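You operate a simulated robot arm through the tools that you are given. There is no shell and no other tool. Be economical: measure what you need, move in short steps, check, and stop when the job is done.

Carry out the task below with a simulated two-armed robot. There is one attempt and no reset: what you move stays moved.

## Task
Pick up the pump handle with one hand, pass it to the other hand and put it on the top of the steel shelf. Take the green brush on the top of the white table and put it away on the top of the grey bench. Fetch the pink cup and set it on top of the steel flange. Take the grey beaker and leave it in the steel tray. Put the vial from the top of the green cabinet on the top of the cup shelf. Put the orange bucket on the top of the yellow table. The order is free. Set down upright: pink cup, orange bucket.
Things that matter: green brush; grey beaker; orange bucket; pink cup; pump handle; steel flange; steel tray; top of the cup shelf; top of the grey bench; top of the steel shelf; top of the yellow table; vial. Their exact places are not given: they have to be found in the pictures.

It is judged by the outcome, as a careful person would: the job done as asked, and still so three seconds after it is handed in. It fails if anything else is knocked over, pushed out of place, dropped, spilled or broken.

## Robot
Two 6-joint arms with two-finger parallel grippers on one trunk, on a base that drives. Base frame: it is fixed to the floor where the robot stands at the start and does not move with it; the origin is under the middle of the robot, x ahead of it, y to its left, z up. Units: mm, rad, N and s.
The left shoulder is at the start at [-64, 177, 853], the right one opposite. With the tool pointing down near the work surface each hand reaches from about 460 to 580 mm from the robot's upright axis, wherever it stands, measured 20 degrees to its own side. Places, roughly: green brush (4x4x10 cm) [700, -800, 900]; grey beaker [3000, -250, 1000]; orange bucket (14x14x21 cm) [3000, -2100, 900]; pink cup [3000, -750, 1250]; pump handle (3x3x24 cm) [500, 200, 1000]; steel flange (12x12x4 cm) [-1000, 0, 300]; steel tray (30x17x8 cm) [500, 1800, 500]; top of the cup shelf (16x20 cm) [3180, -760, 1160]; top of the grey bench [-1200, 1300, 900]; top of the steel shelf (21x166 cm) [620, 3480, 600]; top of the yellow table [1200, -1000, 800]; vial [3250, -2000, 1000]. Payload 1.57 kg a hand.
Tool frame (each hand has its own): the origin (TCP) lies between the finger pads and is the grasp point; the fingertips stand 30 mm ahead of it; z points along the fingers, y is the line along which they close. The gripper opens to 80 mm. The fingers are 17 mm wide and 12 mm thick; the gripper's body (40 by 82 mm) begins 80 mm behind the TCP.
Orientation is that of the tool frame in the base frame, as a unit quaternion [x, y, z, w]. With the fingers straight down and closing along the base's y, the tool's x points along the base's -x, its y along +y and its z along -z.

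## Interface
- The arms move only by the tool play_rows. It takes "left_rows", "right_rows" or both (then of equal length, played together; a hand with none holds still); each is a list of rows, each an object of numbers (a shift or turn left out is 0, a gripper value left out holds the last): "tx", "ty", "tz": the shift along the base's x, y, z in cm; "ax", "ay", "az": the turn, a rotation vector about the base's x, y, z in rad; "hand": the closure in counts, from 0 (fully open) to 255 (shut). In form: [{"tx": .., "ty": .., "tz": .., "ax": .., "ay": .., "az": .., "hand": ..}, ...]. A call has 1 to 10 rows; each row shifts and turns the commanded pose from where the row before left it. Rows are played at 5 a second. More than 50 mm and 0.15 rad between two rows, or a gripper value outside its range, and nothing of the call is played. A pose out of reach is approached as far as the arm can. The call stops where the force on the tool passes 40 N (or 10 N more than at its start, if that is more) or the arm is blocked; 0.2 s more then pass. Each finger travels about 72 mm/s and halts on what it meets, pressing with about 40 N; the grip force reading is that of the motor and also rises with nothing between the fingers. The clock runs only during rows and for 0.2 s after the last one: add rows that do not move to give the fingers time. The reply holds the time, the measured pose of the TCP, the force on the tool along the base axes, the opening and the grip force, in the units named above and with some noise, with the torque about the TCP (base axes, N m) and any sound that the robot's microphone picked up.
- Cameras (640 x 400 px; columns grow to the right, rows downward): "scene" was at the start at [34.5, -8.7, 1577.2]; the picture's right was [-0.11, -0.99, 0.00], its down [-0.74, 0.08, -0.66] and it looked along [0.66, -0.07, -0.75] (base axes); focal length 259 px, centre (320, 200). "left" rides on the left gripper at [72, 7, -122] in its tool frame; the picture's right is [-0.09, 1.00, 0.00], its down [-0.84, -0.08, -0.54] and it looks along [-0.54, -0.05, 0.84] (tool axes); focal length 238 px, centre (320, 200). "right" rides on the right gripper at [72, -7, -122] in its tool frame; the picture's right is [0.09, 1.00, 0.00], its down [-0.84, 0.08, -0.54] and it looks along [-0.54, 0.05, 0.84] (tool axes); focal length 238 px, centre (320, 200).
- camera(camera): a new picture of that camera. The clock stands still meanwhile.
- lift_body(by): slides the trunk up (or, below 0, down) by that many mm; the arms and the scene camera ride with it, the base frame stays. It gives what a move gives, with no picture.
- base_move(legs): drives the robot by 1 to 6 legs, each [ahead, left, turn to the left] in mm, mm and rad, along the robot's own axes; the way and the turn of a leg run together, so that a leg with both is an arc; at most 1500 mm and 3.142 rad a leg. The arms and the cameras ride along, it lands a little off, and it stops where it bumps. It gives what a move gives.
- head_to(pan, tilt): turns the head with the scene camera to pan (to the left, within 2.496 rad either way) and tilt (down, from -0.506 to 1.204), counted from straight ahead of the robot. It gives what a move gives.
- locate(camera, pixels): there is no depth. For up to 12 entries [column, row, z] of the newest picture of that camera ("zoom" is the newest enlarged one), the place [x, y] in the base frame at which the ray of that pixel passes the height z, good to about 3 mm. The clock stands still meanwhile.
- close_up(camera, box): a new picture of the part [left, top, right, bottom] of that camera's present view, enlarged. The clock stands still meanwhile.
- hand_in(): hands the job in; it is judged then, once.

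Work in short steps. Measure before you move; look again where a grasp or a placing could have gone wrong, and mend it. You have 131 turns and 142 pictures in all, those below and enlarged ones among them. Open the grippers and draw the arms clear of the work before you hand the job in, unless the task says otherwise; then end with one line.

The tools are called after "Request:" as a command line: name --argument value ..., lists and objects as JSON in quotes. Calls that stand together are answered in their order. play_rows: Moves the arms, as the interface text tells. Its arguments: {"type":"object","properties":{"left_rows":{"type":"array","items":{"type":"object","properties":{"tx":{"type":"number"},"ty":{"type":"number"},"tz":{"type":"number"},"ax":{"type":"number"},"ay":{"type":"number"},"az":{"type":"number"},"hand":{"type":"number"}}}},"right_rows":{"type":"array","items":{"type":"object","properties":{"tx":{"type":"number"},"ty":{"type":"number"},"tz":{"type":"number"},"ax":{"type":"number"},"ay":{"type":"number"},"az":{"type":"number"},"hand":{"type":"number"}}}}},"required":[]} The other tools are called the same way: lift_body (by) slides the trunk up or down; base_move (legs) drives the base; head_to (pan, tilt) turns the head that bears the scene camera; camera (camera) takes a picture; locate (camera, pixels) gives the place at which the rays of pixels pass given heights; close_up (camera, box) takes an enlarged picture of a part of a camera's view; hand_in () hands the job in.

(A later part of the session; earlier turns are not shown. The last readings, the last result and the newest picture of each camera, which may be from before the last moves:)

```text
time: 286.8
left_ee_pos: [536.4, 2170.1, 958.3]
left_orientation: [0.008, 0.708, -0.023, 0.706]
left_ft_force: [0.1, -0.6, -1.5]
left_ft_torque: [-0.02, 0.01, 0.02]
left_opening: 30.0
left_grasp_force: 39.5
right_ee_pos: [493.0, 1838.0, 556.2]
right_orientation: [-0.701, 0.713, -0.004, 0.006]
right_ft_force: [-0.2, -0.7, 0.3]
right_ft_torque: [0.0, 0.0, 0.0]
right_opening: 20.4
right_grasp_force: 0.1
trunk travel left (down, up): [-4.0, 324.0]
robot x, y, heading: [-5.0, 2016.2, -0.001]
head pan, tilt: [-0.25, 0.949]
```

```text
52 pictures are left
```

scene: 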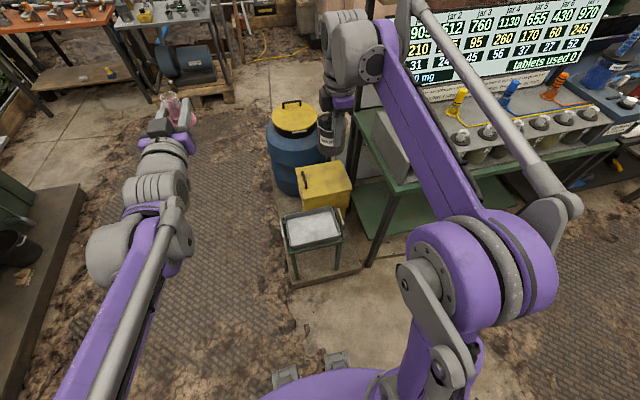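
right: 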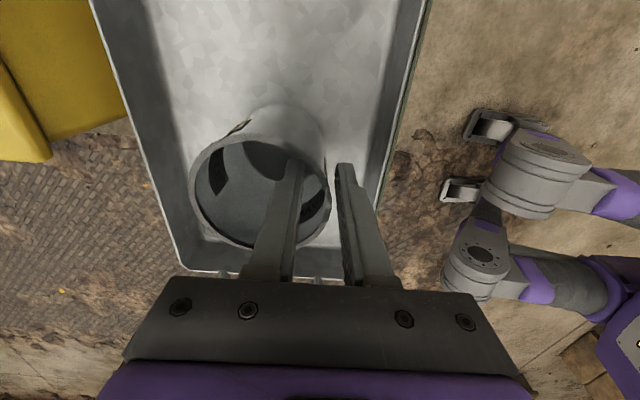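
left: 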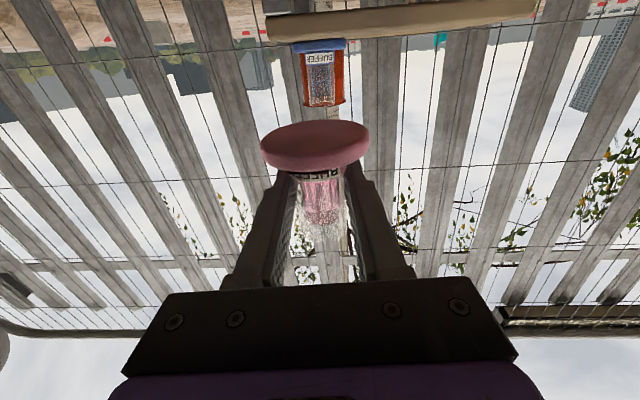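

Beaker stands in the tray. Raise the hand and trunk, back off and drive to face the wooden table with the flange below.

Request:
play_rows --right_rows '[{"tz": 3}, {"tz": 4}, {"tz": 4}, {"tz": 4}, {"tz": 4}, {"tz": 4}, {"tz": 4}, {}]'

Request:
lift_body --by 200

Request:
base_move --legs '[[-205, 0, 0], [0, -1400, 0], [0, -470, 0], [0, 0, 1.57], [0, 0, 1.57]]'

Request:
head_to --pan 0.1 --tilt 0.9

Request:
camera --camera "scene"

```text
time: 288.6
left_ee_pos: [536.0, 2171.2, 958.6]
left_orientation: [0.008, 0.707, -0.022, 0.706]
left_ft_force: [0.9, 1.0, -0.6]
left_ft_torque: [-0.03, -0.01, -0.01]
left_opening: 30.0
left_grasp_force: 39.4
right_ee_pos: [490.3, 1839.9, 826.2]
right_orientation: [-0.702, 0.713, -0.005, 0.005]
right_ft_force: [1.4, 0.4, -0.2]
right_ft_torque: [0.01, 0.0, -0.01]
right_opening: 20.4
right_grasp_force: 0.0
trunk travel left (down, up): [-4.0, 324.0]
robot x, y, heading: [-3.7, 2021.1, -0.001]
head pan, tilt: [-0.25, 0.949]
```

```text
time: 290.8
left_ee_pos: [536.2, 2171.8, 1157.8]
left_orientation: [0.008, 0.708, -0.022, 0.706]
left_ft_force: [0.2, 0.2, -1.5]
left_ft_torque: [0.01, -0.03, 0.0]
left_opening: 30.1
left_grasp_force: 40.0
right_ee_pos: [491.6, 1837.8, 1026.9]
right_orientation: [-0.701, 0.713, -0.004, 0.006]
right_ft_force: [0.7, 1.3, -0.5]
right_ft_torque: [-0.02, 0.0, 0.01]
right_opening: 20.5
right_grasp_force: 0.0
trunk travel left (down, up): [-204.0, 124.0]
robot x, y, heading: [-4.8, 2016.5, 0.003]
head pan, tilt: [-0.25, 0.949]
```

```text
time: 316.0
left_ee_pos: [-768.7, 43.4, 1157.6]
left_orientation: [0.707, -0.019, -0.706, -0.032]
left_ft_force: [-0.1, 0.2, -0.6]
left_ft_torque: [-0.01, 0.0, 0.02]
left_opening: 30.0
left_grasp_force: 39.5
right_ee_pos: [-713.2, 375.4, 1026.1]
right_orientation: [0.724, 0.69, -0.006, -0.004]
right_ft_force: [-0.3, -0.2, 0.3]
right_ft_torque: [0.0, 0.0, 0.01]
right_opening: 20.3
right_grasp_force: 0.1
trunk travel left (down, up): [-204.0, 124.0]
robot x, y, heading: [-223.0, 181.4, 3.109]
head pan, tilt: [-0.25, 0.949]
```

```text
time: 316.8
left_ee_pos: [-769.3, 44.1, 1157.7]
left_orientation: [0.707, -0.018, -0.706, -0.033]
left_ft_force: [-0.1, -0.2, -1.6]
left_ft_torque: [0.01, 0.01, 0.02]
left_opening: 29.9
left_grasp_force: 39.8
right_ee_pos: [-714.0, 375.3, 1024.9]
right_orientation: [0.724, 0.69, -0.005, -0.004]
right_ft_force: [0.3, -0.1, -0.7]
right_ft_torque: [0.01, 0.02, -0.02]
right_opening: 20.7
right_grasp_force: 0.0
trunk travel left (down, up): [-204.0, 124.0]
robot x, y, heading: [-225.0, 182.7, 3.11]
head pan, tilt: [0.099, 0.901]
```

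```text
51 pictures are left
```

scene: 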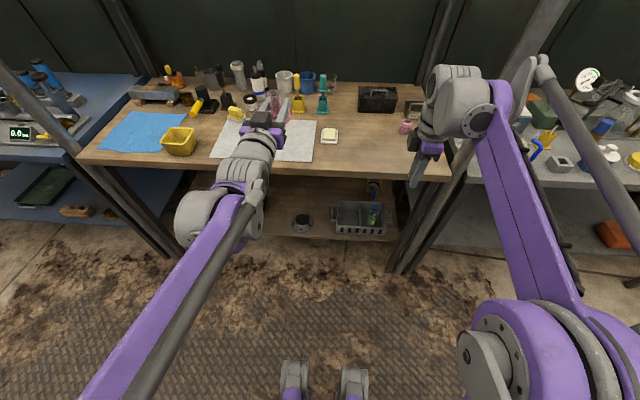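

The flange is at (302,222) on the lower shelf. Zoom and measure.

Request:
close_up --camera "scene" --box '[240, 150, 400, 250]'

Request:
locate --camera "scene" --pixels '[[302, 226, 300], [302, 220, 320], [180, 168, 850], [400, 176, 850], [330, 236, 280], [340, 206, 400]]'

```text
4.00 times, centred on (320, 200) of scene
```

zoom: 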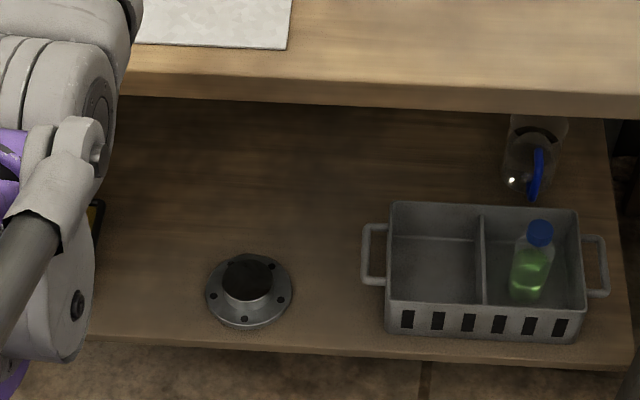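

```text
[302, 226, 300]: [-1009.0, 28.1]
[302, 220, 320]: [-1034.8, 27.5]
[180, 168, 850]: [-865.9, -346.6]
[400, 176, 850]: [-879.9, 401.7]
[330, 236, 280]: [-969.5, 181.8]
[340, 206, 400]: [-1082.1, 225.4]
```

Enlarge the flange further to see its top.

Request:
close_up --camera "scene" --box '[286, 206, 318, 234]'

Request:
locate --camera "zoom" --pixels '[[320, 200, 300]]'

```text
14.29 times, centred on (302, 220) of scene
```

zoom: 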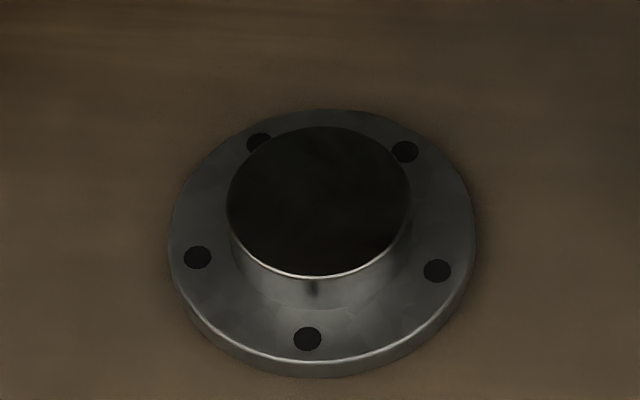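

```text
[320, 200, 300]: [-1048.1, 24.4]
```

Top is flat, ~70 mm wide. Back off, lower the trunk fully, and look again for height by parallax; fix heading too.

Request:
base_move --legs '[[-130, 0, 0.03]]'

Request:
lift_body --by -203

Request:
head_to --pan 0.1 --tilt 0.7

Request:
camera --camera "scene"

```text
time: 318.1
left_ee_pos: [-636.2, 25.9, 1158.5]
left_orientation: [0.707, -0.006, -0.706, -0.021]
left_ft_force: [0.9, 0.3, -1.0]
left_ft_torque: [0.0, 0.01, 0.0]
left_opening: 30.3
left_grasp_force: 39.8
right_ee_pos: [-592.4, 357.6, 1026.6]
right_orientation: [0.713, 0.701, -0.006, -0.005]
right_ft_force: [-0.3, -0.2, 0.5]
right_ft_torque: [0.0, -0.01, -0.03]
right_opening: 20.1
right_grasp_force: 0.1
trunk travel left (down, up): [-204.0, 124.0]
robot x, y, heading: [-96.6, 180.3, 3.145]
head pan, tilt: [0.099, 0.901]
```

```text
time: 320.3
left_ee_pos: [-636.9, 23.9, 955.7]
left_orientation: [0.708, -0.007, -0.706, -0.021]
left_ft_force: [-0.1, 0.3, -0.4]
left_ft_torque: [0.01, 0.03, 0.02]
left_opening: 30.3
left_grasp_force: 39.0
right_ee_pos: [-592.6, 358.3, 822.9]
right_orientation: [0.713, 0.702, -0.006, -0.004]
right_ft_force: [-0.5, 0.4, 0.3]
right_ft_torque: [-0.02, -0.02, 0.01]
right_opening: 20.3
right_grasp_force: 0.0
trunk travel left (down, up): [-1.0, 327.0]
robot x, y, heading: [-97.2, 177.7, 3.14]
head pan, tilt: [0.099, 0.901]
```

```text
time: 321.0
left_ee_pos: [-636.7, 24.5, 954.3]
left_orientation: [0.708, -0.007, -0.706, -0.022]
left_ft_force: [0.0, -0.3, -1.7]
left_ft_torque: [-0.03, -0.02, -0.01]
left_opening: 30.1
left_grasp_force: 39.8
right_ee_pos: [-593.2, 357.3, 823.4]
right_orientation: [0.713, 0.701, -0.005, -0.003]
right_ft_force: [-0.3, -0.8, -0.5]
right_ft_torque: [0.01, 0.01, 0.02]
right_opening: 20.3
right_grasp_force: 0.1
trunk travel left (down, up): [-1.0, 327.0]
robot x, y, heading: [-99.4, 180.7, 3.145]
head pan, tilt: [0.099, 0.7]
```

```text
48 pictures are left
```

scene: 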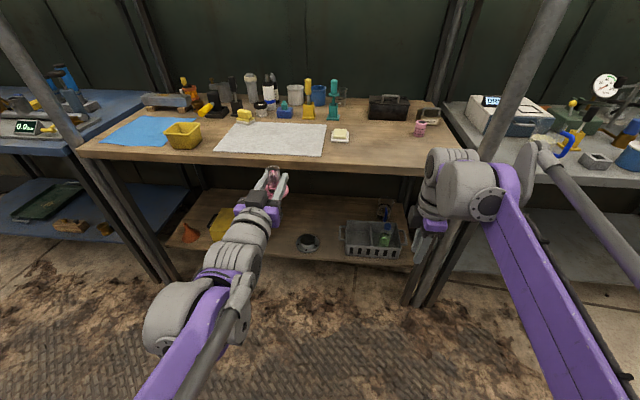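

Request:
close_up --camera "scene" --box '[292, 228, 324, 256]'

Request:
locate --camera "zoom" --pixels '[[320, 200, 280], [320, 200, 300], [320, 200, 320], [320, 200, 340]]'

Request:
locate --camera "scene" --pixels '[[300, 162, 850], [300, 162, 800], [308, 240, 310], [320, 256, 280], [345, 252, 280], [219, 222, 380]]'

```text
14.29 times, centred on (308, 242) of scene
```

zoom: 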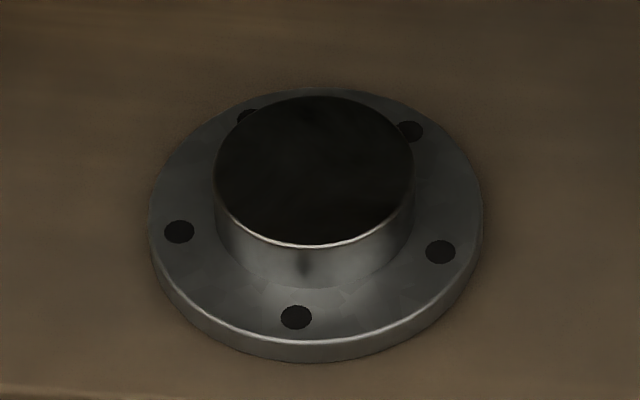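

```text
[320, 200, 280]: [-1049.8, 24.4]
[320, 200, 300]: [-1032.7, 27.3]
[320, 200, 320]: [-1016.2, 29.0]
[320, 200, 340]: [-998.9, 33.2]
```

```text
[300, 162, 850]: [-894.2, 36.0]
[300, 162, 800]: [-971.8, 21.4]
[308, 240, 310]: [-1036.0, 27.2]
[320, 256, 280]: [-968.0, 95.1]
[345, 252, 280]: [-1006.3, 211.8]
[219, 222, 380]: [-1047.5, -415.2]
```

Flange top centre ≈(-1047,25,z≈300). I swing the right hand out to the side and lower the left hand with the cup in the free aisle.

Request:
play_rows --left_rows '[{"tz": -4.5}, {"tz": -4.5}, {"tz": -4.5}, {"tz": -4.5}, {"tz": -4.5}, {"tz": -4.5}, {"tz": -4.5}, {"tz": -4.5}, {"tz": -4.5}, {"tz": -4.5}]' --right_rows '[{"tx": 2.95, "ty": 3}, {"tx": 2.95, "ty": 3}, {"tx": 2.95, "ty": 3}, {"tx": 2.95, "ty": 3}, {"tx": 2.95, "ty": 3}, {"tx": 2.95, "ty": 3}, {"tx": 2.95, "ty": 3}, {"tx": 2.95, "ty": 3}, {"tx": 2.95, "ty": 3}, {"tx": 2.95, "ty": 3}]'

Request:
play_rows --left_rows '[{"tz": -4.5}, {"tz": -4.5}, {"tz": -2}, {}, {}]'

Request:
camera --camera "scene"

```text
time: 323.2
left_ee_pos: [-666.2, 25.8, 519.9]
left_orientation: [0.708, -0.008, -0.706, -0.023]
left_ft_force: [-0.6, -0.6, -0.9]
left_ft_torque: [-0.02, 0.03, -0.01]
left_opening: 30.1
left_grasp_force: 40.1
left hand out of reach, approached as far as the arm can: row 9, 10
right_ee_pos: [-297.9, 658.5, 824.9]
right_orientation: [0.712, 0.702, -0.006, -0.003]
right_ft_force: [-0.9, -0.3, 0.4]
right_ft_torque: [-0.03, 0.0, 0.01]
right_opening: 20.5
right_grasp_force: 0.0
trunk travel left (down, up): [-1.0, 327.0]
robot x, y, heading: [-99.4, 179.5, 3.141]
head pan, tilt: [0.099, 0.7]
```

```text
time: 324.4
left_ee_pos: [-693.6, 24.8, 416.7]
left_orientation: [0.708, -0.006, -0.706, -0.021]
left_ft_force: [1.0, 0.5, -1.1]
left_ft_torque: [0.01, 0.01, 0.01]
left_opening: 30.3
left_grasp_force: 38.9
left hand out of reach, approached as far as the arm can: row 1, 2
right_ee_pos: [-296.7, 659.4, 823.2]
right_orientation: [0.713, 0.701, -0.006, -0.004]
right_ft_force: [-0.2, 0.2, 1.4]
right_ft_torque: [0.01, -0.01, 0.02]
right_opening: 20.4
right_grasp_force: 0.0
trunk travel left (down, up): [-1.0, 327.0]
robot x, y, heading: [-99.5, 181.4, 3.142]
head pan, tilt: [0.099, 0.7]
```

```text
46 pictures are left
```

scene: 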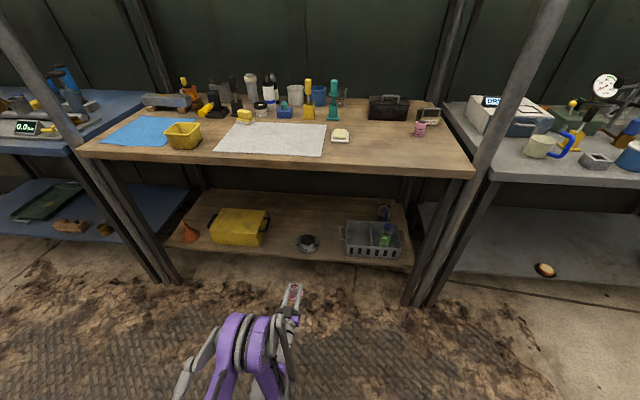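

The cup is low and upright. Drive 300 mm ahead so the cup nears the flange from the front, and look.

Request:
base_move --legs '[[300, 0, 0]]'

Request:
head_to --pan 0.15 --tilt 0.9

Request:
close_up --camera "scene" --box '[240, 130, 400, 250]'

Request:
camera --camera "left"

```text
time: 326.5
left_ee_pos: [-991.9, 23.6, 417.4]
left_orientation: [0.708, -0.007, -0.706, -0.02]
left_ft_force: [-0.5, -1.0, -1.9]
left_ft_torque: [0.01, 0.0, 0.01]
left_opening: 30.1
left_grasp_force: 40.1
right_ee_pos: [-596.7, 658.2, 824.2]
right_orientation: [0.712, 0.702, -0.006, -0.004]
right_ft_force: [-1.4, 0.3, -1.0]
right_ft_torque: [0.04, 0.02, -0.01]
right_opening: 20.5
right_grasp_force: 0.1
trunk travel left (down, up): [-1.0, 327.0]
robot x, y, heading: [-398.1, 174.9, -3.135]
head pan, tilt: [0.099, 0.7]
```

```text
time: 327.2
left_ee_pos: [-992.0, 24.0, 417.1]
left_orientation: [0.708, -0.006, -0.706, -0.023]
left_ft_force: [0.3, -0.6, -0.6]
left_ft_torque: [-0.03, 0.01, 0.01]
left_opening: 30.2
left_grasp_force: 39.9
right_ee_pos: [-596.9, 658.3, 825.6]
right_orientation: [0.712, 0.703, -0.006, -0.005]
right_ft_force: [-0.1, -1.2, -0.7]
right_ft_torque: [0.01, 0.03, 0.01]
right_opening: 20.2
right_grasp_force: 0.1
trunk travel left (down, up): [-1.0, 327.0]
robot x, y, heading: [-396.0, 178.5, -3.139]
head pan, tilt: [0.15, 0.901]
```

```text
3.33 times, centred on (320, 190) of scene
```

zoom: 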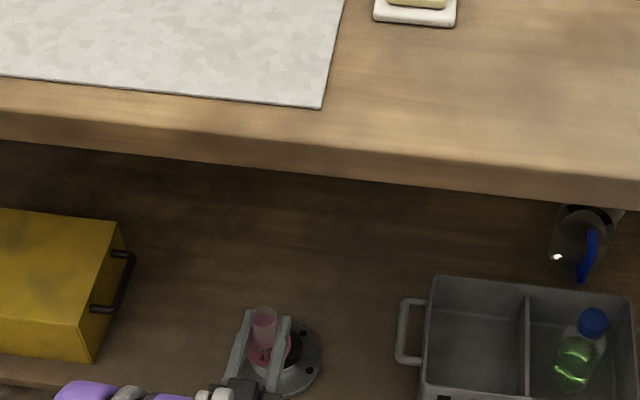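

```text
44 pictures are left
```

left: 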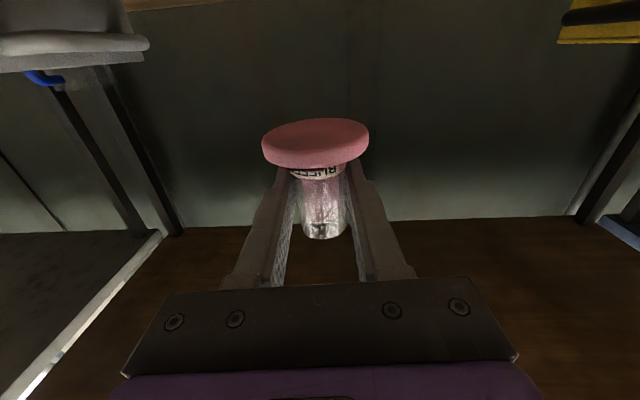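

Check flange edges in this zoom against my estimate.

Request:
locate --camera "zoom" --pixels '[[322, 358, 275], [290, 319, 275], [263, 312, 440], [300, 350, 300], [265, 355, 372]]'

Request:
close_up --camera "scene" --box '[285, 215, 335, 255]'

```text
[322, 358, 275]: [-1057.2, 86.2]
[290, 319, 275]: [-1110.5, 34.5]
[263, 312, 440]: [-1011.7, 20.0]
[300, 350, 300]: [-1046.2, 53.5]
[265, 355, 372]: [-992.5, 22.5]
```

```text
10.00 times, centred on (310, 235) of scene
```

zoom: 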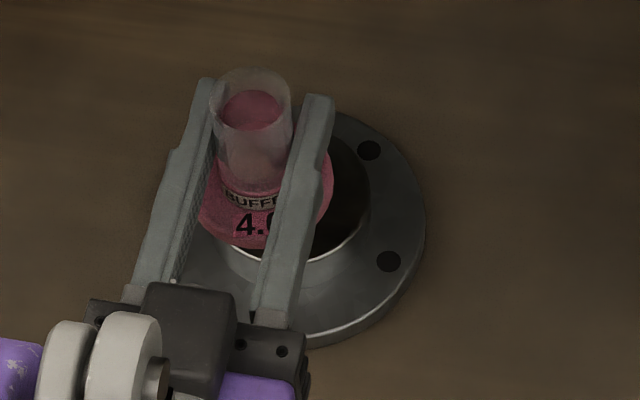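

Flange centre (-1049,26). Shift the cup 51 mm forward, lower to just above, then gently down.

Request:
play_rows --left_rows '[{"tx": -2.5}, {"tx": -2.6, "ty": 0.3}, {}, {"tz": -1.5}, {"tz": -1.5}, {"tz": -1.5}, {"tz": -0.7}, {}]'

Request:
close_up --camera "scene" --box '[285, 205, 335, 245]'

```text
time: 329.0
left_ee_pos: [-1044.6, 27.3, 365.5]
left_orientation: [0.708, -0.006, -0.706, -0.021]
left_ft_force: [0.2, 0.6, -0.8]
left_ft_torque: [-0.05, -0.02, 0.04]
left_opening: 29.9
left_grasp_force: 39.3
right_ee_pos: [-597.0, 657.4, 823.8]
right_orientation: [0.712, 0.703, -0.006, -0.004]
right_ft_force: [0.8, 0.2, -0.1]
right_ft_torque: [0.0, -0.04, 0.02]
right_opening: 20.4
right_grasp_force: 0.0
trunk travel left (down, up): [-1.0, 327.0]
robot x, y, heading: [-394.9, 178.2, -3.141]
head pan, tilt: [0.15, 0.901]
```

```text
10.00 times, centred on (310, 225) of scene
```

zoom: 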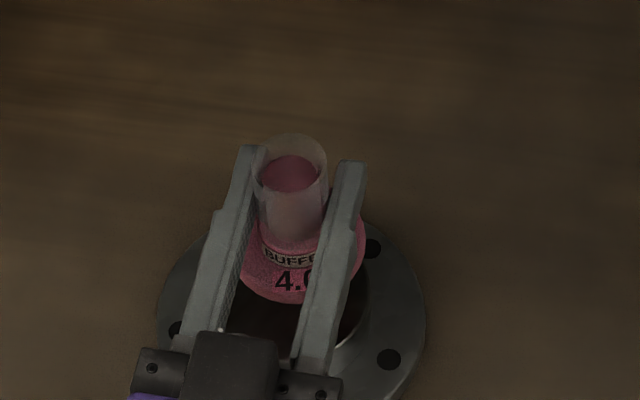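

Alignment looks right. Lower in 3 mm steps until contact.

Request:
play_rows --left_rows '[{"tz": -0.3}, {"tz": -0.3}, {"tz": -0.3}, {"tz": -0.3}, {}]'

```text
time: 330.2
left_ee_pos: [-1043.3, 27.3, 353.4]
left_orientation: [0.708, -0.006, -0.706, -0.02]
left_ft_force: [-0.3, 0.6, -0.7]
left_ft_torque: [-0.01, -0.02, 0.0]
left_opening: 30.4
left_grasp_force: 39.6
right_ee_pos: [-596.0, 658.0, 825.0]
right_orientation: [0.712, 0.702, -0.006, -0.004]
right_ft_force: [-0.1, -0.1, 0.0]
right_ft_torque: [-0.01, 0.01, 0.01]
right_opening: 20.4
right_grasp_force: 0.0
trunk travel left (down, up): [-1.0, 327.0]
robot x, y, heading: [-393.2, 178.9, -3.139]
head pan, tilt: [0.15, 0.901]
```

Request:
play_rows --left_rows '[{"tz": -0.2}, {"tz": -0.2}, {"tz": -0.2}, {"tz": -0.2}, {}]'

Request:
close_up --camera "scene" --box '[285, 205, 335, 245]'

```text
time: 331.4
left_ee_pos: [-1043.8, 26.9, 344.7]
left_orientation: [0.708, -0.005, -0.706, -0.021]
left_ft_force: [0.1, 0.6, -1.2]
left_ft_torque: [0.0, -0.05, 0.04]
left_opening: 30.1
left_grasp_force: 39.9
right_ee_pos: [-595.4, 657.8, 823.2]
right_orientation: [0.712, 0.702, -0.006, -0.004]
right_ft_force: [-0.1, 0.9, -0.4]
right_ft_torque: [0.06, 0.0, 0.01]
right_opening: 20.4
right_grasp_force: 0.0
trunk travel left (down, up): [-1.0, 327.0]
robot x, y, heading: [-395.2, 177.9, -3.141]
head pan, tilt: [0.15, 0.901]
```

```text
10.00 times, centred on (310, 225) of scene
```

zoom: 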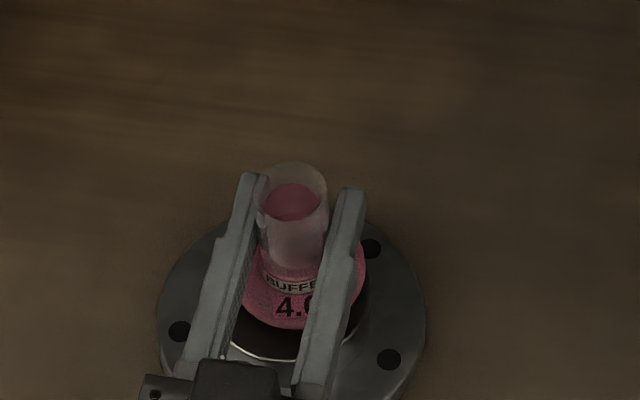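

Still free; continue down.

Request:
play_rows --left_rows '[{"tz": -0.2}, {"tz": -0.2}, {"tz": -0.2}, {"tz": -0.2}, {}]'

```text
time: 332.6
left_ee_pos: [-1043.3, 26.2, 337.5]
left_orientation: [0.708, -0.006, -0.706, -0.021]
left_ft_force: [-0.1, -0.1, -0.6]
left_ft_torque: [0.03, -0.02, -0.01]
left_opening: 30.1
left_grasp_force: 40.0
right_ee_pos: [-596.6, 658.1, 824.5]
right_orientation: [0.712, 0.702, -0.005, -0.004]
right_ft_force: [0.5, 0.2, -1.0]
right_ft_torque: [-0.01, -0.02, -0.01]
right_opening: 20.4
right_grasp_force: 0.0
trunk travel left (down, up): [-1.0, 327.0]
robot x, y, heading: [-393.9, 179.3, -3.138]
head pan, tilt: [0.15, 0.901]
```

Request:
play_rows --left_rows '[{"tz": -0.2}, {"tz": -0.2}, {"tz": -0.2}, {}]'

Request:
close_up --camera "scene" --box '[285, 205, 335, 245]'

```text
time: 333.6
left_ee_pos: [-1043.6, 27.2, 336.0]
left_orientation: [0.708, -0.007, -0.706, -0.021]
left_ft_force: [-0.1, -0.3, -0.2]
left_ft_torque: [-0.03, 0.0, 0.0]
left_opening: 30.1
left_grasp_force: 39.7
left hand out of reach, approached as far as the arm can: row 3
right_ee_pos: [-596.5, 657.6, 824.3]
right_orientation: [0.712, 0.702, -0.005, -0.004]
right_ft_force: [0.9, -1.0, -0.7]
right_ft_torque: [-0.02, 0.03, 0.0]
right_opening: 20.4
right_grasp_force: 0.1
trunk travel left (down, up): [-1.0, 327.0]
robot x, y, heading: [-395.6, 181.1, -3.144]
head pan, tilt: [0.15, 0.901]
```

```text
10.00 times, centred on (310, 225) of scene
```

zoom: 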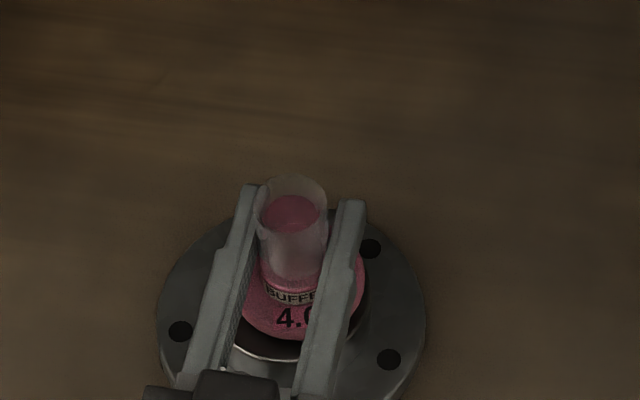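

The arm's lower reach ends here. Raise 2 cm, back the base 60 mm and extend the arm instead.

Request:
play_rows --left_rows '[{"tz": 1}, {"tz": 1}, {}]'

Request:
base_move --legs '[[-60, 0, 0]]'

Request:
play_rows --left_rows '[{"tx": -3}, {"tx": -3}, {}, {}]'

```text
time: 334.4
left_ee_pos: [-1043.0, 26.2, 356.5]
left_orientation: [0.708, -0.006, -0.706, -0.021]
left_ft_force: [-1.1, 0.8, -1.4]
left_ft_torque: [0.01, -0.05, -0.02]
left_opening: 30.1
left_grasp_force: 39.7
right_ee_pos: [-596.4, 658.1, 823.9]
right_orientation: [0.712, 0.702, -0.006, -0.004]
right_ft_force: [-1.2, 0.0, -0.7]
right_ft_torque: [0.01, -0.02, -0.04]
right_opening: 20.4
right_grasp_force: 0.0
trunk travel left (down, up): [-1.0, 327.0]
robot x, y, heading: [-394.5, 181.4, -3.139]
head pan, tilt: [0.15, 0.901]
```

```text
time: 335.4
left_ee_pos: [-983.6, 27.8, 356.7]
left_orientation: [0.707, -0.007, -0.706, -0.021]
left_ft_force: [1.2, -0.7, -1.2]
left_ft_torque: [0.03, 0.05, 0.03]
left_opening: 30.0
left_grasp_force: 39.9
right_ee_pos: [-537.2, 657.1, 823.6]
right_orientation: [0.711, 0.703, -0.004, -0.005]
right_ft_force: [1.4, 0.8, 0.2]
right_ft_torque: [-0.03, 0.01, 0.02]
right_opening: 20.3
right_grasp_force: 0.0
trunk travel left (down, up): [-1.0, 327.0]
robot x, y, heading: [-335.5, 181.2, -3.138]
head pan, tilt: [0.15, 0.901]
```

```text
time: 336.4
left_ee_pos: [-1043.4, 25.7, 356.3]
left_orientation: [0.708, -0.006, -0.706, -0.02]
left_ft_force: [-0.2, -0.4, -1.3]
left_ft_torque: [-0.01, -0.04, 0.02]
left_opening: 30.0
left_grasp_force: 40.1
right_ee_pos: [-537.0, 657.9, 824.1]
right_orientation: [0.711, 0.703, -0.005, -0.004]
right_ft_force: [0.4, 0.2, 0.3]
right_ft_torque: [0.0, 0.03, -0.01]
right_opening: 20.4
right_grasp_force: 0.1
trunk travel left (down, up): [-1.0, 327.0]
robot x, y, heading: [-333.9, 177.9, -3.144]
head pan, tilt: [0.15, 0.901]
```

Lower again in small steps with force watch.

Request:
play_rows --left_rows '[{"tz": -0.7, "ty": -0.3, "tx": 0.2}, {"tz": -0.7}, {"tz": -0.6}, {"tz": -0.2}, {"tz": -0.2}, {"tz": -0.2}, {"tz": -0.2}, {}]'

Request:
close_up --camera "scene" --box '[285, 180, 335, 220]'

```text
time: 338.2
left_ee_pos: [-1036.8, 24.0, 349.1]
left_orientation: [0.708, -0.007, -0.706, -0.021]
left_ft_force: [-0.3, 0.4, -1.5]
left_ft_torque: [0.0, 0.01, -0.02]
left_opening: 30.1
left_grasp_force: 39.6
left hand out of reach, approached as far as the arm can: row 2, 3, 5, 7
right_ee_pos: [-536.8, 658.1, 824.1]
right_orientation: [0.712, 0.703, -0.006, -0.004]
right_ft_force: [-0.4, 0.6, 0.2]
right_ft_torque: [0.0, 0.02, -0.02]
right_opening: 20.4
right_grasp_force: 0.1
trunk travel left (down, up): [-1.0, 327.0]
robot x, y, heading: [-335.8, 179.1, -3.139]
head pan, tilt: [0.15, 0.901]
```

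```text
10.00 times, centred on (310, 200) of scene
```

zoom: 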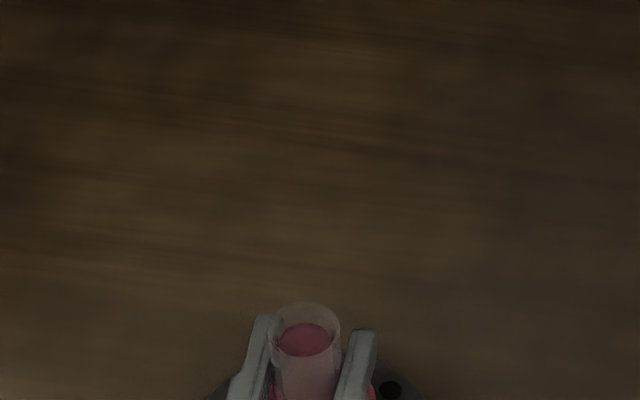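

The best extension lies between; raise 1 cm, move the base 33 mm forward and pull the hand back likewise.

Request:
play_rows --left_rows '[{"tz": 1, "tx": 0.3}, {}]'

Request:
base_move --legs '[[33, 0, 0]]'

```text
time: 338.8
left_ee_pos: [-1033.8, 24.5, 359.2]
left_orientation: [0.708, -0.007, -0.706, -0.021]
left_ft_force: [-0.3, -0.1, -0.7]
left_ft_torque: [0.04, -0.02, 0.0]
left_opening: 30.1
left_grasp_force: 39.4
right_ee_pos: [-535.9, 658.4, 824.4]
right_orientation: [0.712, 0.703, -0.006, -0.005]
right_ft_force: [0.1, -0.6, 0.3]
right_ft_torque: [0.0, 0.0, -0.01]
right_opening: 20.3
right_grasp_force: 0.1
trunk travel left (down, up): [-1.0, 327.0]
robot x, y, heading: [-336.9, 176.7, -3.141]
head pan, tilt: [0.15, 0.901]
```

```text
time: 339.6
left_ee_pos: [-1067.3, 23.1, 358.3]
left_orientation: [0.708, -0.007, -0.706, -0.021]
left_ft_force: [0.2, 0.3, -0.7]
left_ft_torque: [0.02, 0.02, 0.0]
left_opening: 30.1
left_grasp_force: 39.3
right_ee_pos: [-570.0, 658.8, 824.0]
right_orientation: [0.712, 0.702, -0.005, -0.004]
right_ft_force: [0.0, 0.4, -0.4]
right_ft_torque: [0.02, -0.03, -0.01]
right_opening: 20.4
right_grasp_force: 0.0
trunk travel left (down, up): [-1.0, 327.0]
robot x, y, heading: [-368.3, 179.0, -3.144]
head pan, tilt: [0.15, 0.901]
```

Pull the hand back to x≈-1043 and lower to z≈338.

Request:
play_rows --left_rows '[{"tx": 2.4, "ty": 0.1}, {"tz": -0.7}, {"tz": -0.7}, {"tz": -0.4}, {"tz": -0.2}, {"tz": -0.2}, {"tz": -0.2}, {}]'

Request:
head_to --pan 0.15 --tilt 1.0

Request:
close_up --camera "scene" --box '[285, 185, 335, 225]'

```text
time: 341.4
left_ee_pos: [-1043.3, 25.6, 341.1]
left_orientation: [0.709, -0.006, -0.705, -0.022]
left_ft_force: [-0.1, -0.6, -1.3]
left_ft_torque: [-0.01, -0.04, 0.01]
left_opening: 30.2
left_grasp_force: 39.5
left hand out of reach, approached as far as the arm can: row 6
right_ee_pos: [-568.6, 658.8, 823.8]
right_orientation: [0.712, 0.702, -0.005, -0.004]
right_ft_force: [-0.7, -0.1, 0.5]
right_ft_torque: [-0.01, -0.01, -0.02]
right_opening: 20.3
right_grasp_force: 0.0
trunk travel left (down, up): [-1.0, 327.0]
robot x, y, heading: [-365.4, 178.6, -3.139]
head pan, tilt: [0.15, 0.901]
```

```text
time: 342.1
left_ee_pos: [-1044.2, 24.6, 340.7]
left_orientation: [0.709, -0.005, -0.705, -0.021]
left_ft_force: [-0.3, 0.1, -0.8]
left_ft_torque: [0.02, -0.04, -0.02]
left_opening: 30.1
left_grasp_force: 39.4
right_ee_pos: [-569.2, 657.2, 823.8]
right_orientation: [0.712, 0.703, -0.005, -0.005]
right_ft_force: [0.1, 0.3, -0.2]
right_ft_torque: [0.03, -0.01, 0.02]
right_opening: 20.3
right_grasp_force: 0.1
trunk travel left (down, up): [-1.0, 327.0]
robot x, y, heading: [-366.8, 180.6, -3.136]
head pan, tilt: [0.15, 1.0]
```

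```text
10.00 times, centred on (310, 205) of scene
```

zoom: 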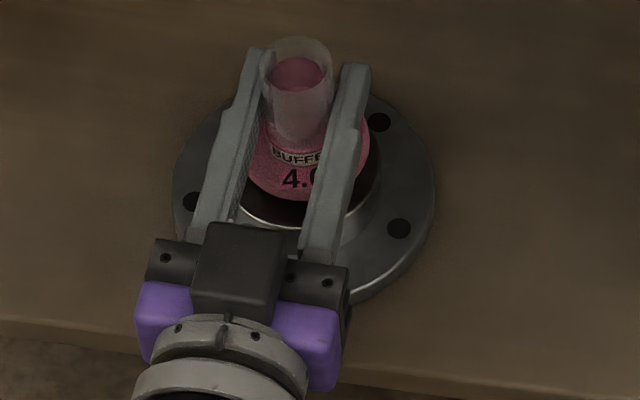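

The arm's lower limit leaves a gap of a few mm. Tilting the hand down by ~0.08 rad raises the wrist and lets the cup go lower.

Request:
play_rows --left_rows '[{"ay": -0.04}, {"ay": -0.04}, {"tz": -0.2}, {"tz": -0.2}, {"tz": -0.2}, {}]'

```text
time: 343.5
left_ee_pos: [-1042.6, 24.5, 333.9]
left_orientation: [0.735, -0.006, -0.678, -0.022]
left_ft_force: [-0.3, 0.4, -0.2]
left_ft_torque: [0.02, -0.03, 0.0]
left_opening: 30.1
left_grasp_force: 39.5
right_ee_pos: [-569.6, 658.4, 822.8]
right_orientation: [0.712, 0.702, -0.006, -0.004]
right_ft_force: [0.1, 0.1, -0.2]
right_ft_torque: [-0.02, -0.02, 0.0]
right_opening: 20.5
right_grasp_force: 0.1
trunk travel left (down, up): [-1.0, 327.0]
robot x, y, heading: [-367.3, 180.4, -3.139]
head pan, tilt: [0.15, 1.0]
```

Request:
play_rows --left_rows '[{"tz": -0.2}, {"tz": -0.2}, {"tz": -0.2}, {"tz": -0.2}, {"tz": -0.2}, {}]'

Request:
close_up --camera "scene" --box '[285, 185, 335, 225]'

```text
time: 344.9
left_ee_pos: [-1043.0, 24.6, 326.0]
left_orientation: [0.733, -0.005, -0.68, -0.021]
left_ft_force: [4.2, -1.1, 27.2]
left_ft_torque: [-0.32, 0.79, 0.1]
left_opening: 30.2
left_grasp_force: 39.2
right_ee_pos: [-567.0, 657.1, 824.0]
right_orientation: [0.713, 0.702, -0.007, -0.007]
right_ft_force: [0.3, -0.8, -0.2]
right_ft_torque: [-0.05, 0.03, 0.02]
right_opening: 20.4
right_grasp_force: 0.0
trunk travel left (down, up): [-1.0, 327.0]
robot x, y, heading: [-367.3, 179.3, -3.141]
head pan, tilt: [0.15, 1.0]
```

```text
10.00 times, centred on (310, 205) of scene
```

zoom: 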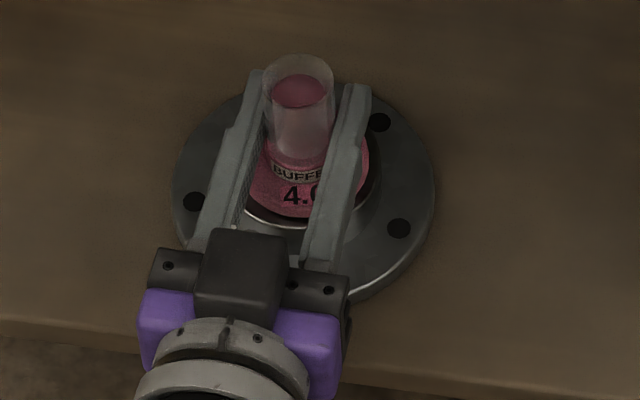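

Contact (27 N) and centred. Relieve slightly, level a little, then open the fingers slowly.

Request:
play_rows --left_rows '[{"tz": 0.1, "ay": 0.02}, {"ay": 0.01}, {}, {"hand": 150}, {}, {"hand": 120}, {}, {"hand": 90}, {}]'

Request:
close_up --camera "scene" --box '[285, 185, 335, 225]'

```text
time: 346.9
left_ee_pos: [-1042.0, 24.2, 329.3]
left_orientation: [0.726, -0.005, -0.688, -0.021]
left_ft_force: [0.2, -0.1, -0.4]
left_ft_torque: [0.01, 0.03, 0.03]
left_opening: 51.6
left_grasp_force: 0.1
left hand out of reach, approached as far as the arm can: row 1
right_ee_pos: [-569.0, 658.3, 824.2]
right_orientation: [0.712, 0.702, -0.006, -0.004]
right_ft_force: [0.1, -0.9, -0.4]
right_ft_torque: [0.02, 0.02, -0.01]
right_opening: 20.2
right_grasp_force: 0.1
trunk travel left (down, up): [-1.0, 327.0]
robot x, y, heading: [-370.6, 180.8, -3.136]
head pan, tilt: [0.15, 1.0]
```

```text
10.00 times, centred on (310, 205) of scene
```

zoom: 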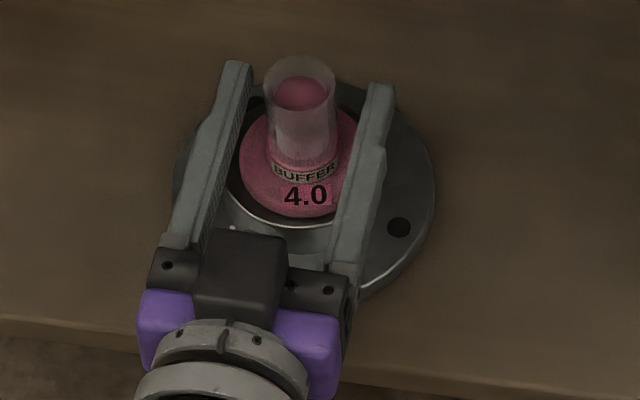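

Cup stands upright. Open fully and back straight away, then check.

Request:
play_rows --left_rows '[{"hand": 0}, {}, {"tz": 0.5}, {}]'

Request:
base_move --legs '[[-260, 0, 0]]'

Request:
head_to --pan 0.1 --tilt 0.75

Request:
close_up --camera "scene" --box '[220, 130, 420, 290]'

```text
time: 347.9
left_ee_pos: [-1042.9, 25.2, 331.5]
left_orientation: [0.725, -0.005, -0.688, -0.022]
left_ft_force: [-0.1, 0.2, -0.3]
left_ft_torque: [-0.01, 0.04, -0.01]
left_opening: 80.0
left_grasp_force: 0.1
right_ee_pos: [-567.5, 657.5, 823.4]
right_orientation: [0.712, 0.702, -0.005, -0.003]
right_ft_force: [0.7, 0.6, -0.4]
right_ft_torque: [0.0, 0.0, 0.0]
right_opening: 20.7
right_grasp_force: 0.1
trunk travel left (down, up): [-1.0, 327.0]
robot x, y, heading: [-366.2, 180.0, -3.136]
head pan, tilt: [0.15, 1.0]
```

```text
time: 349.8
left_ee_pos: [-782.9, 25.2, 333.0]
left_orientation: [0.725, -0.007, -0.688, -0.022]
left_ft_force: [-1.1, 0.0, 0.0]
left_ft_torque: [0.01, -0.01, -0.01]
left_opening: 79.9
left_grasp_force: 0.2
right_ee_pos: [-308.7, 658.2, 825.6]
right_orientation: [0.712, 0.702, -0.005, -0.005]
right_ft_force: [0.0, 0.1, 0.1]
right_ft_torque: [0.0, 0.01, -0.04]
right_opening: 20.4
right_grasp_force: 0.0
trunk travel left (down, up): [-1.0, 327.0]
robot x, y, heading: [-108.7, 181.3, 3.14]
head pan, tilt: [0.15, 1.0]
```

```text
time: 350.5
left_ee_pos: [-783.3, 27.0, 332.7]
left_orientation: [0.725, -0.007, -0.689, -0.023]
left_ft_force: [0.3, 0.1, 0.5]
left_ft_torque: [0.01, -0.01, 0.02]
left_opening: 80.0
left_grasp_force: 0.1
right_ee_pos: [-309.3, 658.3, 823.7]
right_orientation: [0.713, 0.701, -0.005, -0.004]
right_ft_force: [0.1, 0.3, 0.3]
right_ft_torque: [-0.01, 0.02, 0.01]
right_opening: 20.6
right_grasp_force: 0.2
trunk travel left (down, up): [-1.0, 327.0]
robot x, y, heading: [-113.5, 178.0, 3.138]
head pan, tilt: [0.099, 0.75]
```

```text
2.50 times, centred on (320, 210) of scene
```

zoom: 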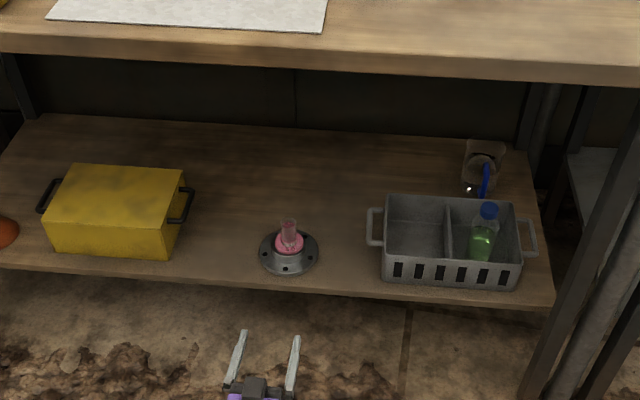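

Cup is upright on the flange and nothing else moved. Raise trunk and left hand, level it, and drive toward the right-hand passage.

Request:
lift_body --by 290

Request:
play_rows --left_rows '[{"tz": 4.7, "tx": 1.2, "ay": 0.05}, {"tz": 4.7, "tx": 1.2}, {"tz": 4.7, "tx": 1.2}, {"tz": 4.7, "tx": 1.2}, {"tz": 4.7, "tx": 1.2}, {"tz": 4.7, "tx": 1.2}, {"tz": 4.7, "tx": 1.2}, {"tz": 4.7, "tx": 1.2}, {"tz": 4.7, "tx": 1.2}, {"tz": 4.7, "tx": 1.2}]'

Request:
base_move --legs '[[0, 0, 1.57], [1450, 0, 0], [300, 0, 0], [0, 0, 1.57]]'

Request:
head_to --pan 0.0 --tilt 0.5

Request:
camera --camera "scene"

```text
time: 353.4
left_ee_pos: [-838.5, 26.3, 712.2]
left_orientation: [-0.686, 0.008, 0.727, 0.022]
left_ft_force: [0.4, 0.1, 0.8]
left_ft_torque: [-0.01, 0.0, 0.0]
left_opening: 79.9
left_grasp_force: 0.1
right_ee_pos: [-309.6, 658.8, 1114.2]
right_orientation: [0.713, 0.701, -0.006, -0.004]
right_ft_force: [-0.5, 0.1, -0.7]
right_ft_torque: [0.01, -0.01, 0.04]
right_opening: 20.5
right_grasp_force: 0.1
trunk travel left (down, up): [-291.0, 37.0]
robot x, y, heading: [-107.7, 176.9, 3.147]
head pan, tilt: [0.099, 0.75]
```

```text
time: 355.6
left_ee_pos: [-721.4, 29.9, 1184.4]
left_orientation: [-0.668, 0.008, 0.744, 0.021]
left_ft_force: [-0.5, 0.0, 0.5]
left_ft_torque: [-0.02, 0.0, 0.03]
left_opening: 79.8
left_grasp_force: 0.1
right_ee_pos: [-307.6, 658.6, 1113.8]
right_orientation: [0.713, 0.701, -0.006, -0.005]
right_ft_force: [0.5, -0.1, -0.4]
right_ft_torque: [0.0, 0.0, -0.01]
right_opening: 20.4
right_grasp_force: 0.1
trunk travel left (down, up): [-291.0, 37.0]
robot x, y, heading: [-106.0, 179.7, 3.137]
head pan, tilt: [0.099, 0.75]
```

```text
time: 372.2
left_ee_pos: [495.7, -1441.5, 1184.0]
left_orientation: [0.01, 0.667, -0.024, 0.744]
left_ft_force: [-0.8, 0.5, 1.0]
left_ft_torque: [-0.02, 0.0, 0.02]
left_opening: 80.0
left_grasp_force: 0.1
right_ee_pos: [78.6, -2066.4, 1114.6]
right_orientation: [-0.699, 0.715, -0.005, 0.006]
right_ft_force: [-0.1, 0.5, 0.6]
right_ft_torque: [-0.01, 0.01, 0.04]
right_opening: 20.5
right_grasp_force: 0.0
trunk travel left (down, up): [-291.0, 37.0]
robot x, y, heading: [-117.8, -1581.6, -0.008]
head pan, tilt: [0.099, 0.75]
```

```text
time: 373.0
left_ee_pos: [496.6, -1440.3, 1182.6]
left_orientation: [0.01, 0.668, -0.024, 0.744]
left_ft_force: [-1.0, -0.3, -0.3]
left_ft_torque: [0.02, 0.01, 0.01]
left_opening: 80.0
left_grasp_force: 0.1
right_ee_pos: [77.9, -2068.1, 1113.7]
right_orientation: [-0.699, 0.715, -0.005, 0.006]
right_ft_force: [0.0, 1.2, -0.3]
right_ft_torque: [0.0, 0.04, -0.03]
right_opening: 20.5
right_grasp_force: 0.1
trunk travel left (down, up): [-291.0, 37.0]
robot x, y, heading: [-117.4, -1588.7, -0.005]
head pan, tilt: [0.0, 0.499]
```

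```text
34 pictures are left
```

scene: 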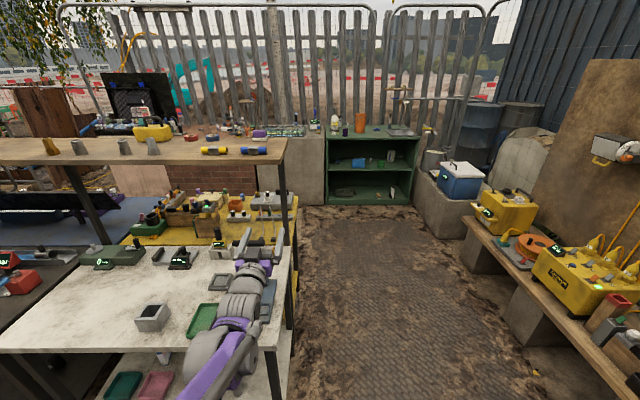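

The passage ahead leads to the green cabinet with the orange bucket. Measure its width.

Request:
locate --camera "scene" --pixels '[[300, 330, 0], [290, 395, 808], [292, 240, 808], [540, 345, 0], [462, 240, 0], [470, 222, 450], [590, 365, 450], [325, 205, 0], [410, 205, 0]]'

Request:
close_up --camera "scene" --box '[310, 70, 450, 210]'

```text
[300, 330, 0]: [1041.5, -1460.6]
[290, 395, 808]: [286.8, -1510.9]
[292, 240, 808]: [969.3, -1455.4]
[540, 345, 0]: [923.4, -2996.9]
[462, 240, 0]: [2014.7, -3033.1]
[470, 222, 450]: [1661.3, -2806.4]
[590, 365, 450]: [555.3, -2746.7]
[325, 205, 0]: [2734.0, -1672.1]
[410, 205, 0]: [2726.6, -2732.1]
```

```text
2.86 times, centred on (380, 140) of scene
```

zoom: 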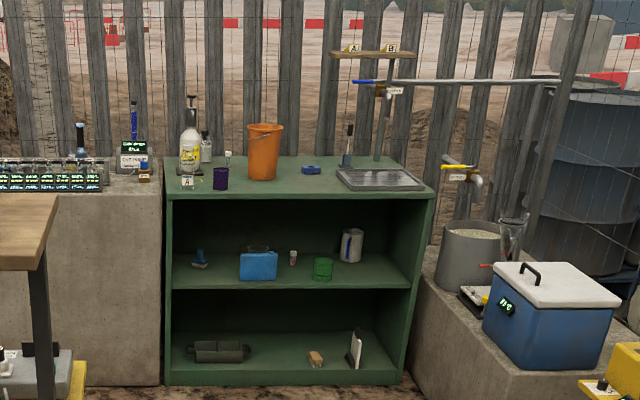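

Wide passage. Shift to y≈-2070 and drive to x≈2230, then look at the cabinet top.

Request:
base_move --legs '[[0, -480, 0], [1450, 0, 0], [900, 0, 0]]'

Request:
head_to --pan 0.05 --tilt 0.6

Request:
camera --camera "scene"

```text
time: 388.8
left_ee_pos: [2830.2, -1999.7, 1184.0]
left_orientation: [0.02, 0.668, -0.035, 0.743]
left_ft_force: [0.0, 0.4, -0.2]
left_ft_torque: [0.0, 0.03, -0.03]
left_opening: 79.9
left_grasp_force: 0.0
right_ee_pos: [2393.0, -2612.3, 1113.8]
right_orientation: [-0.689, 0.725, -0.004, 0.005]
right_ft_force: [0.1, 0.0, 0.1]
right_ft_torque: [0.03, 0.01, -0.04]
right_opening: 20.7
right_grasp_force: 0.1
trunk travel left (down, up): [-291.0, 37.0]
robot x, y, heading: [2211.5, -2126.3, -0.035]
head pan, tilt: [0.0, 0.499]
```

```text
time: 389.4
left_ee_pos: [2829.2, -1999.2, 1183.0]
left_orientation: [0.02, 0.667, -0.035, 0.744]
left_ft_force: [0.3, 0.5, -0.2]
left_ft_torque: [-0.03, -0.04, 0.0]
left_opening: 80.0
left_grasp_force: 0.2
right_ee_pos: [2393.1, -2614.0, 1114.1]
right_orientation: [-0.688, 0.726, -0.005, 0.005]
right_ft_force: [0.3, 0.7, -0.6]
right_ft_torque: [0.01, 0.03, -0.02]
right_opening: 20.2
right_grasp_force: 0.0
trunk travel left (down, up): [-291.0, 37.0]
robot x, y, heading: [2208.2, -2125.3, -0.034]
head pan, tilt: [0.051, 0.6]
```

```text
32 pictures are left
```

scene: 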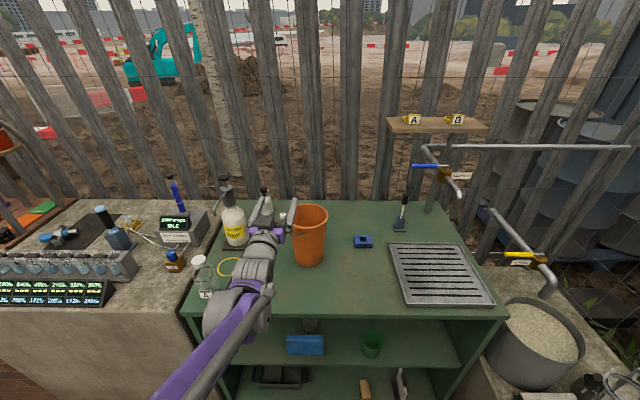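

Move the left hand left to uncover the small bottles, then zoom.

Request:
play_rows --left_rows '[{"ty": 4, "ay": 0.05}, {"ty": 4, "ay": 0.06}, {"ty": 4, "tx": -2}, {"ty": 4, "tx": -2}, {"ty": 4, "tx": -2}, {}]'

Request:
close_up --camera "scene" --box '[190, 170, 350, 290]'

```text
time: 390.8
left_ee_pos: [2766.8, -1800.1, 1184.4]
left_orientation: [0.019, 0.707, -0.037, 0.706]
left_ft_force: [-0.2, -0.8, 1.2]
left_ft_torque: [0.0, 0.0, 0.01]
left_opening: 80.2
left_grasp_force: 0.0
right_ee_pos: [2392.8, -2612.2, 1113.7]
right_orientation: [-0.688, 0.725, -0.005, 0.005]
right_ft_force: [0.2, 0.0, 0.5]
right_ft_torque: [0.02, 0.0, 0.03]
right_opening: 20.6
right_grasp_force: 0.0
trunk travel left (down, up): [-291.0, 37.0]
robot x, y, heading: [2211.9, -2126.6, -0.039]
head pan, tilt: [0.051, 0.6]
```

```text
3.33 times, centred on (270, 230) of scene
```

zoom: 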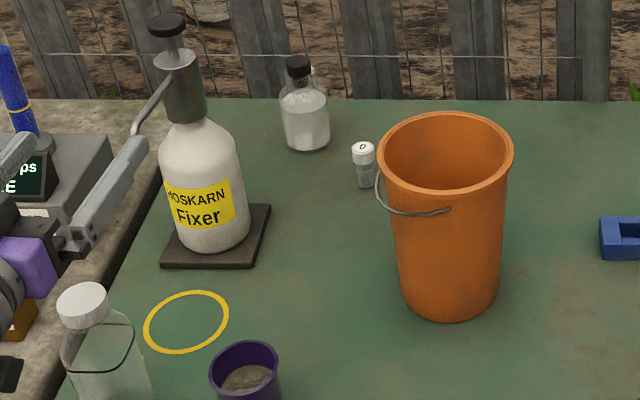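

Vial: white-capped at zoom (363,165); bucket beside it. Measure with candidate heights.

Request:
locate --camera "zoom" --pixels '[[378, 150, 1000], [513, 150, 1000], [378, 150, 1050], [513, 150, 1050], [450, 295, 800], [450, 295, 843], [363, 183, 800], [363, 183, 843], [363, 148, 850], [363, 148, 900], [305, 145, 843], [205, 245, 843]]'

```text
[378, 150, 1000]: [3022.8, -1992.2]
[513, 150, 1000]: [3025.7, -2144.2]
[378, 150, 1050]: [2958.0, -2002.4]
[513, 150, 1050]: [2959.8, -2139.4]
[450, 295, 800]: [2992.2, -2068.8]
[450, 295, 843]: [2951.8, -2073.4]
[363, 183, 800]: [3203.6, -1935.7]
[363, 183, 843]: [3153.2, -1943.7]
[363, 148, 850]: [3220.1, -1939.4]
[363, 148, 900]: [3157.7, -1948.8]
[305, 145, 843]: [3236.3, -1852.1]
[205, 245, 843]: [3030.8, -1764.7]
```

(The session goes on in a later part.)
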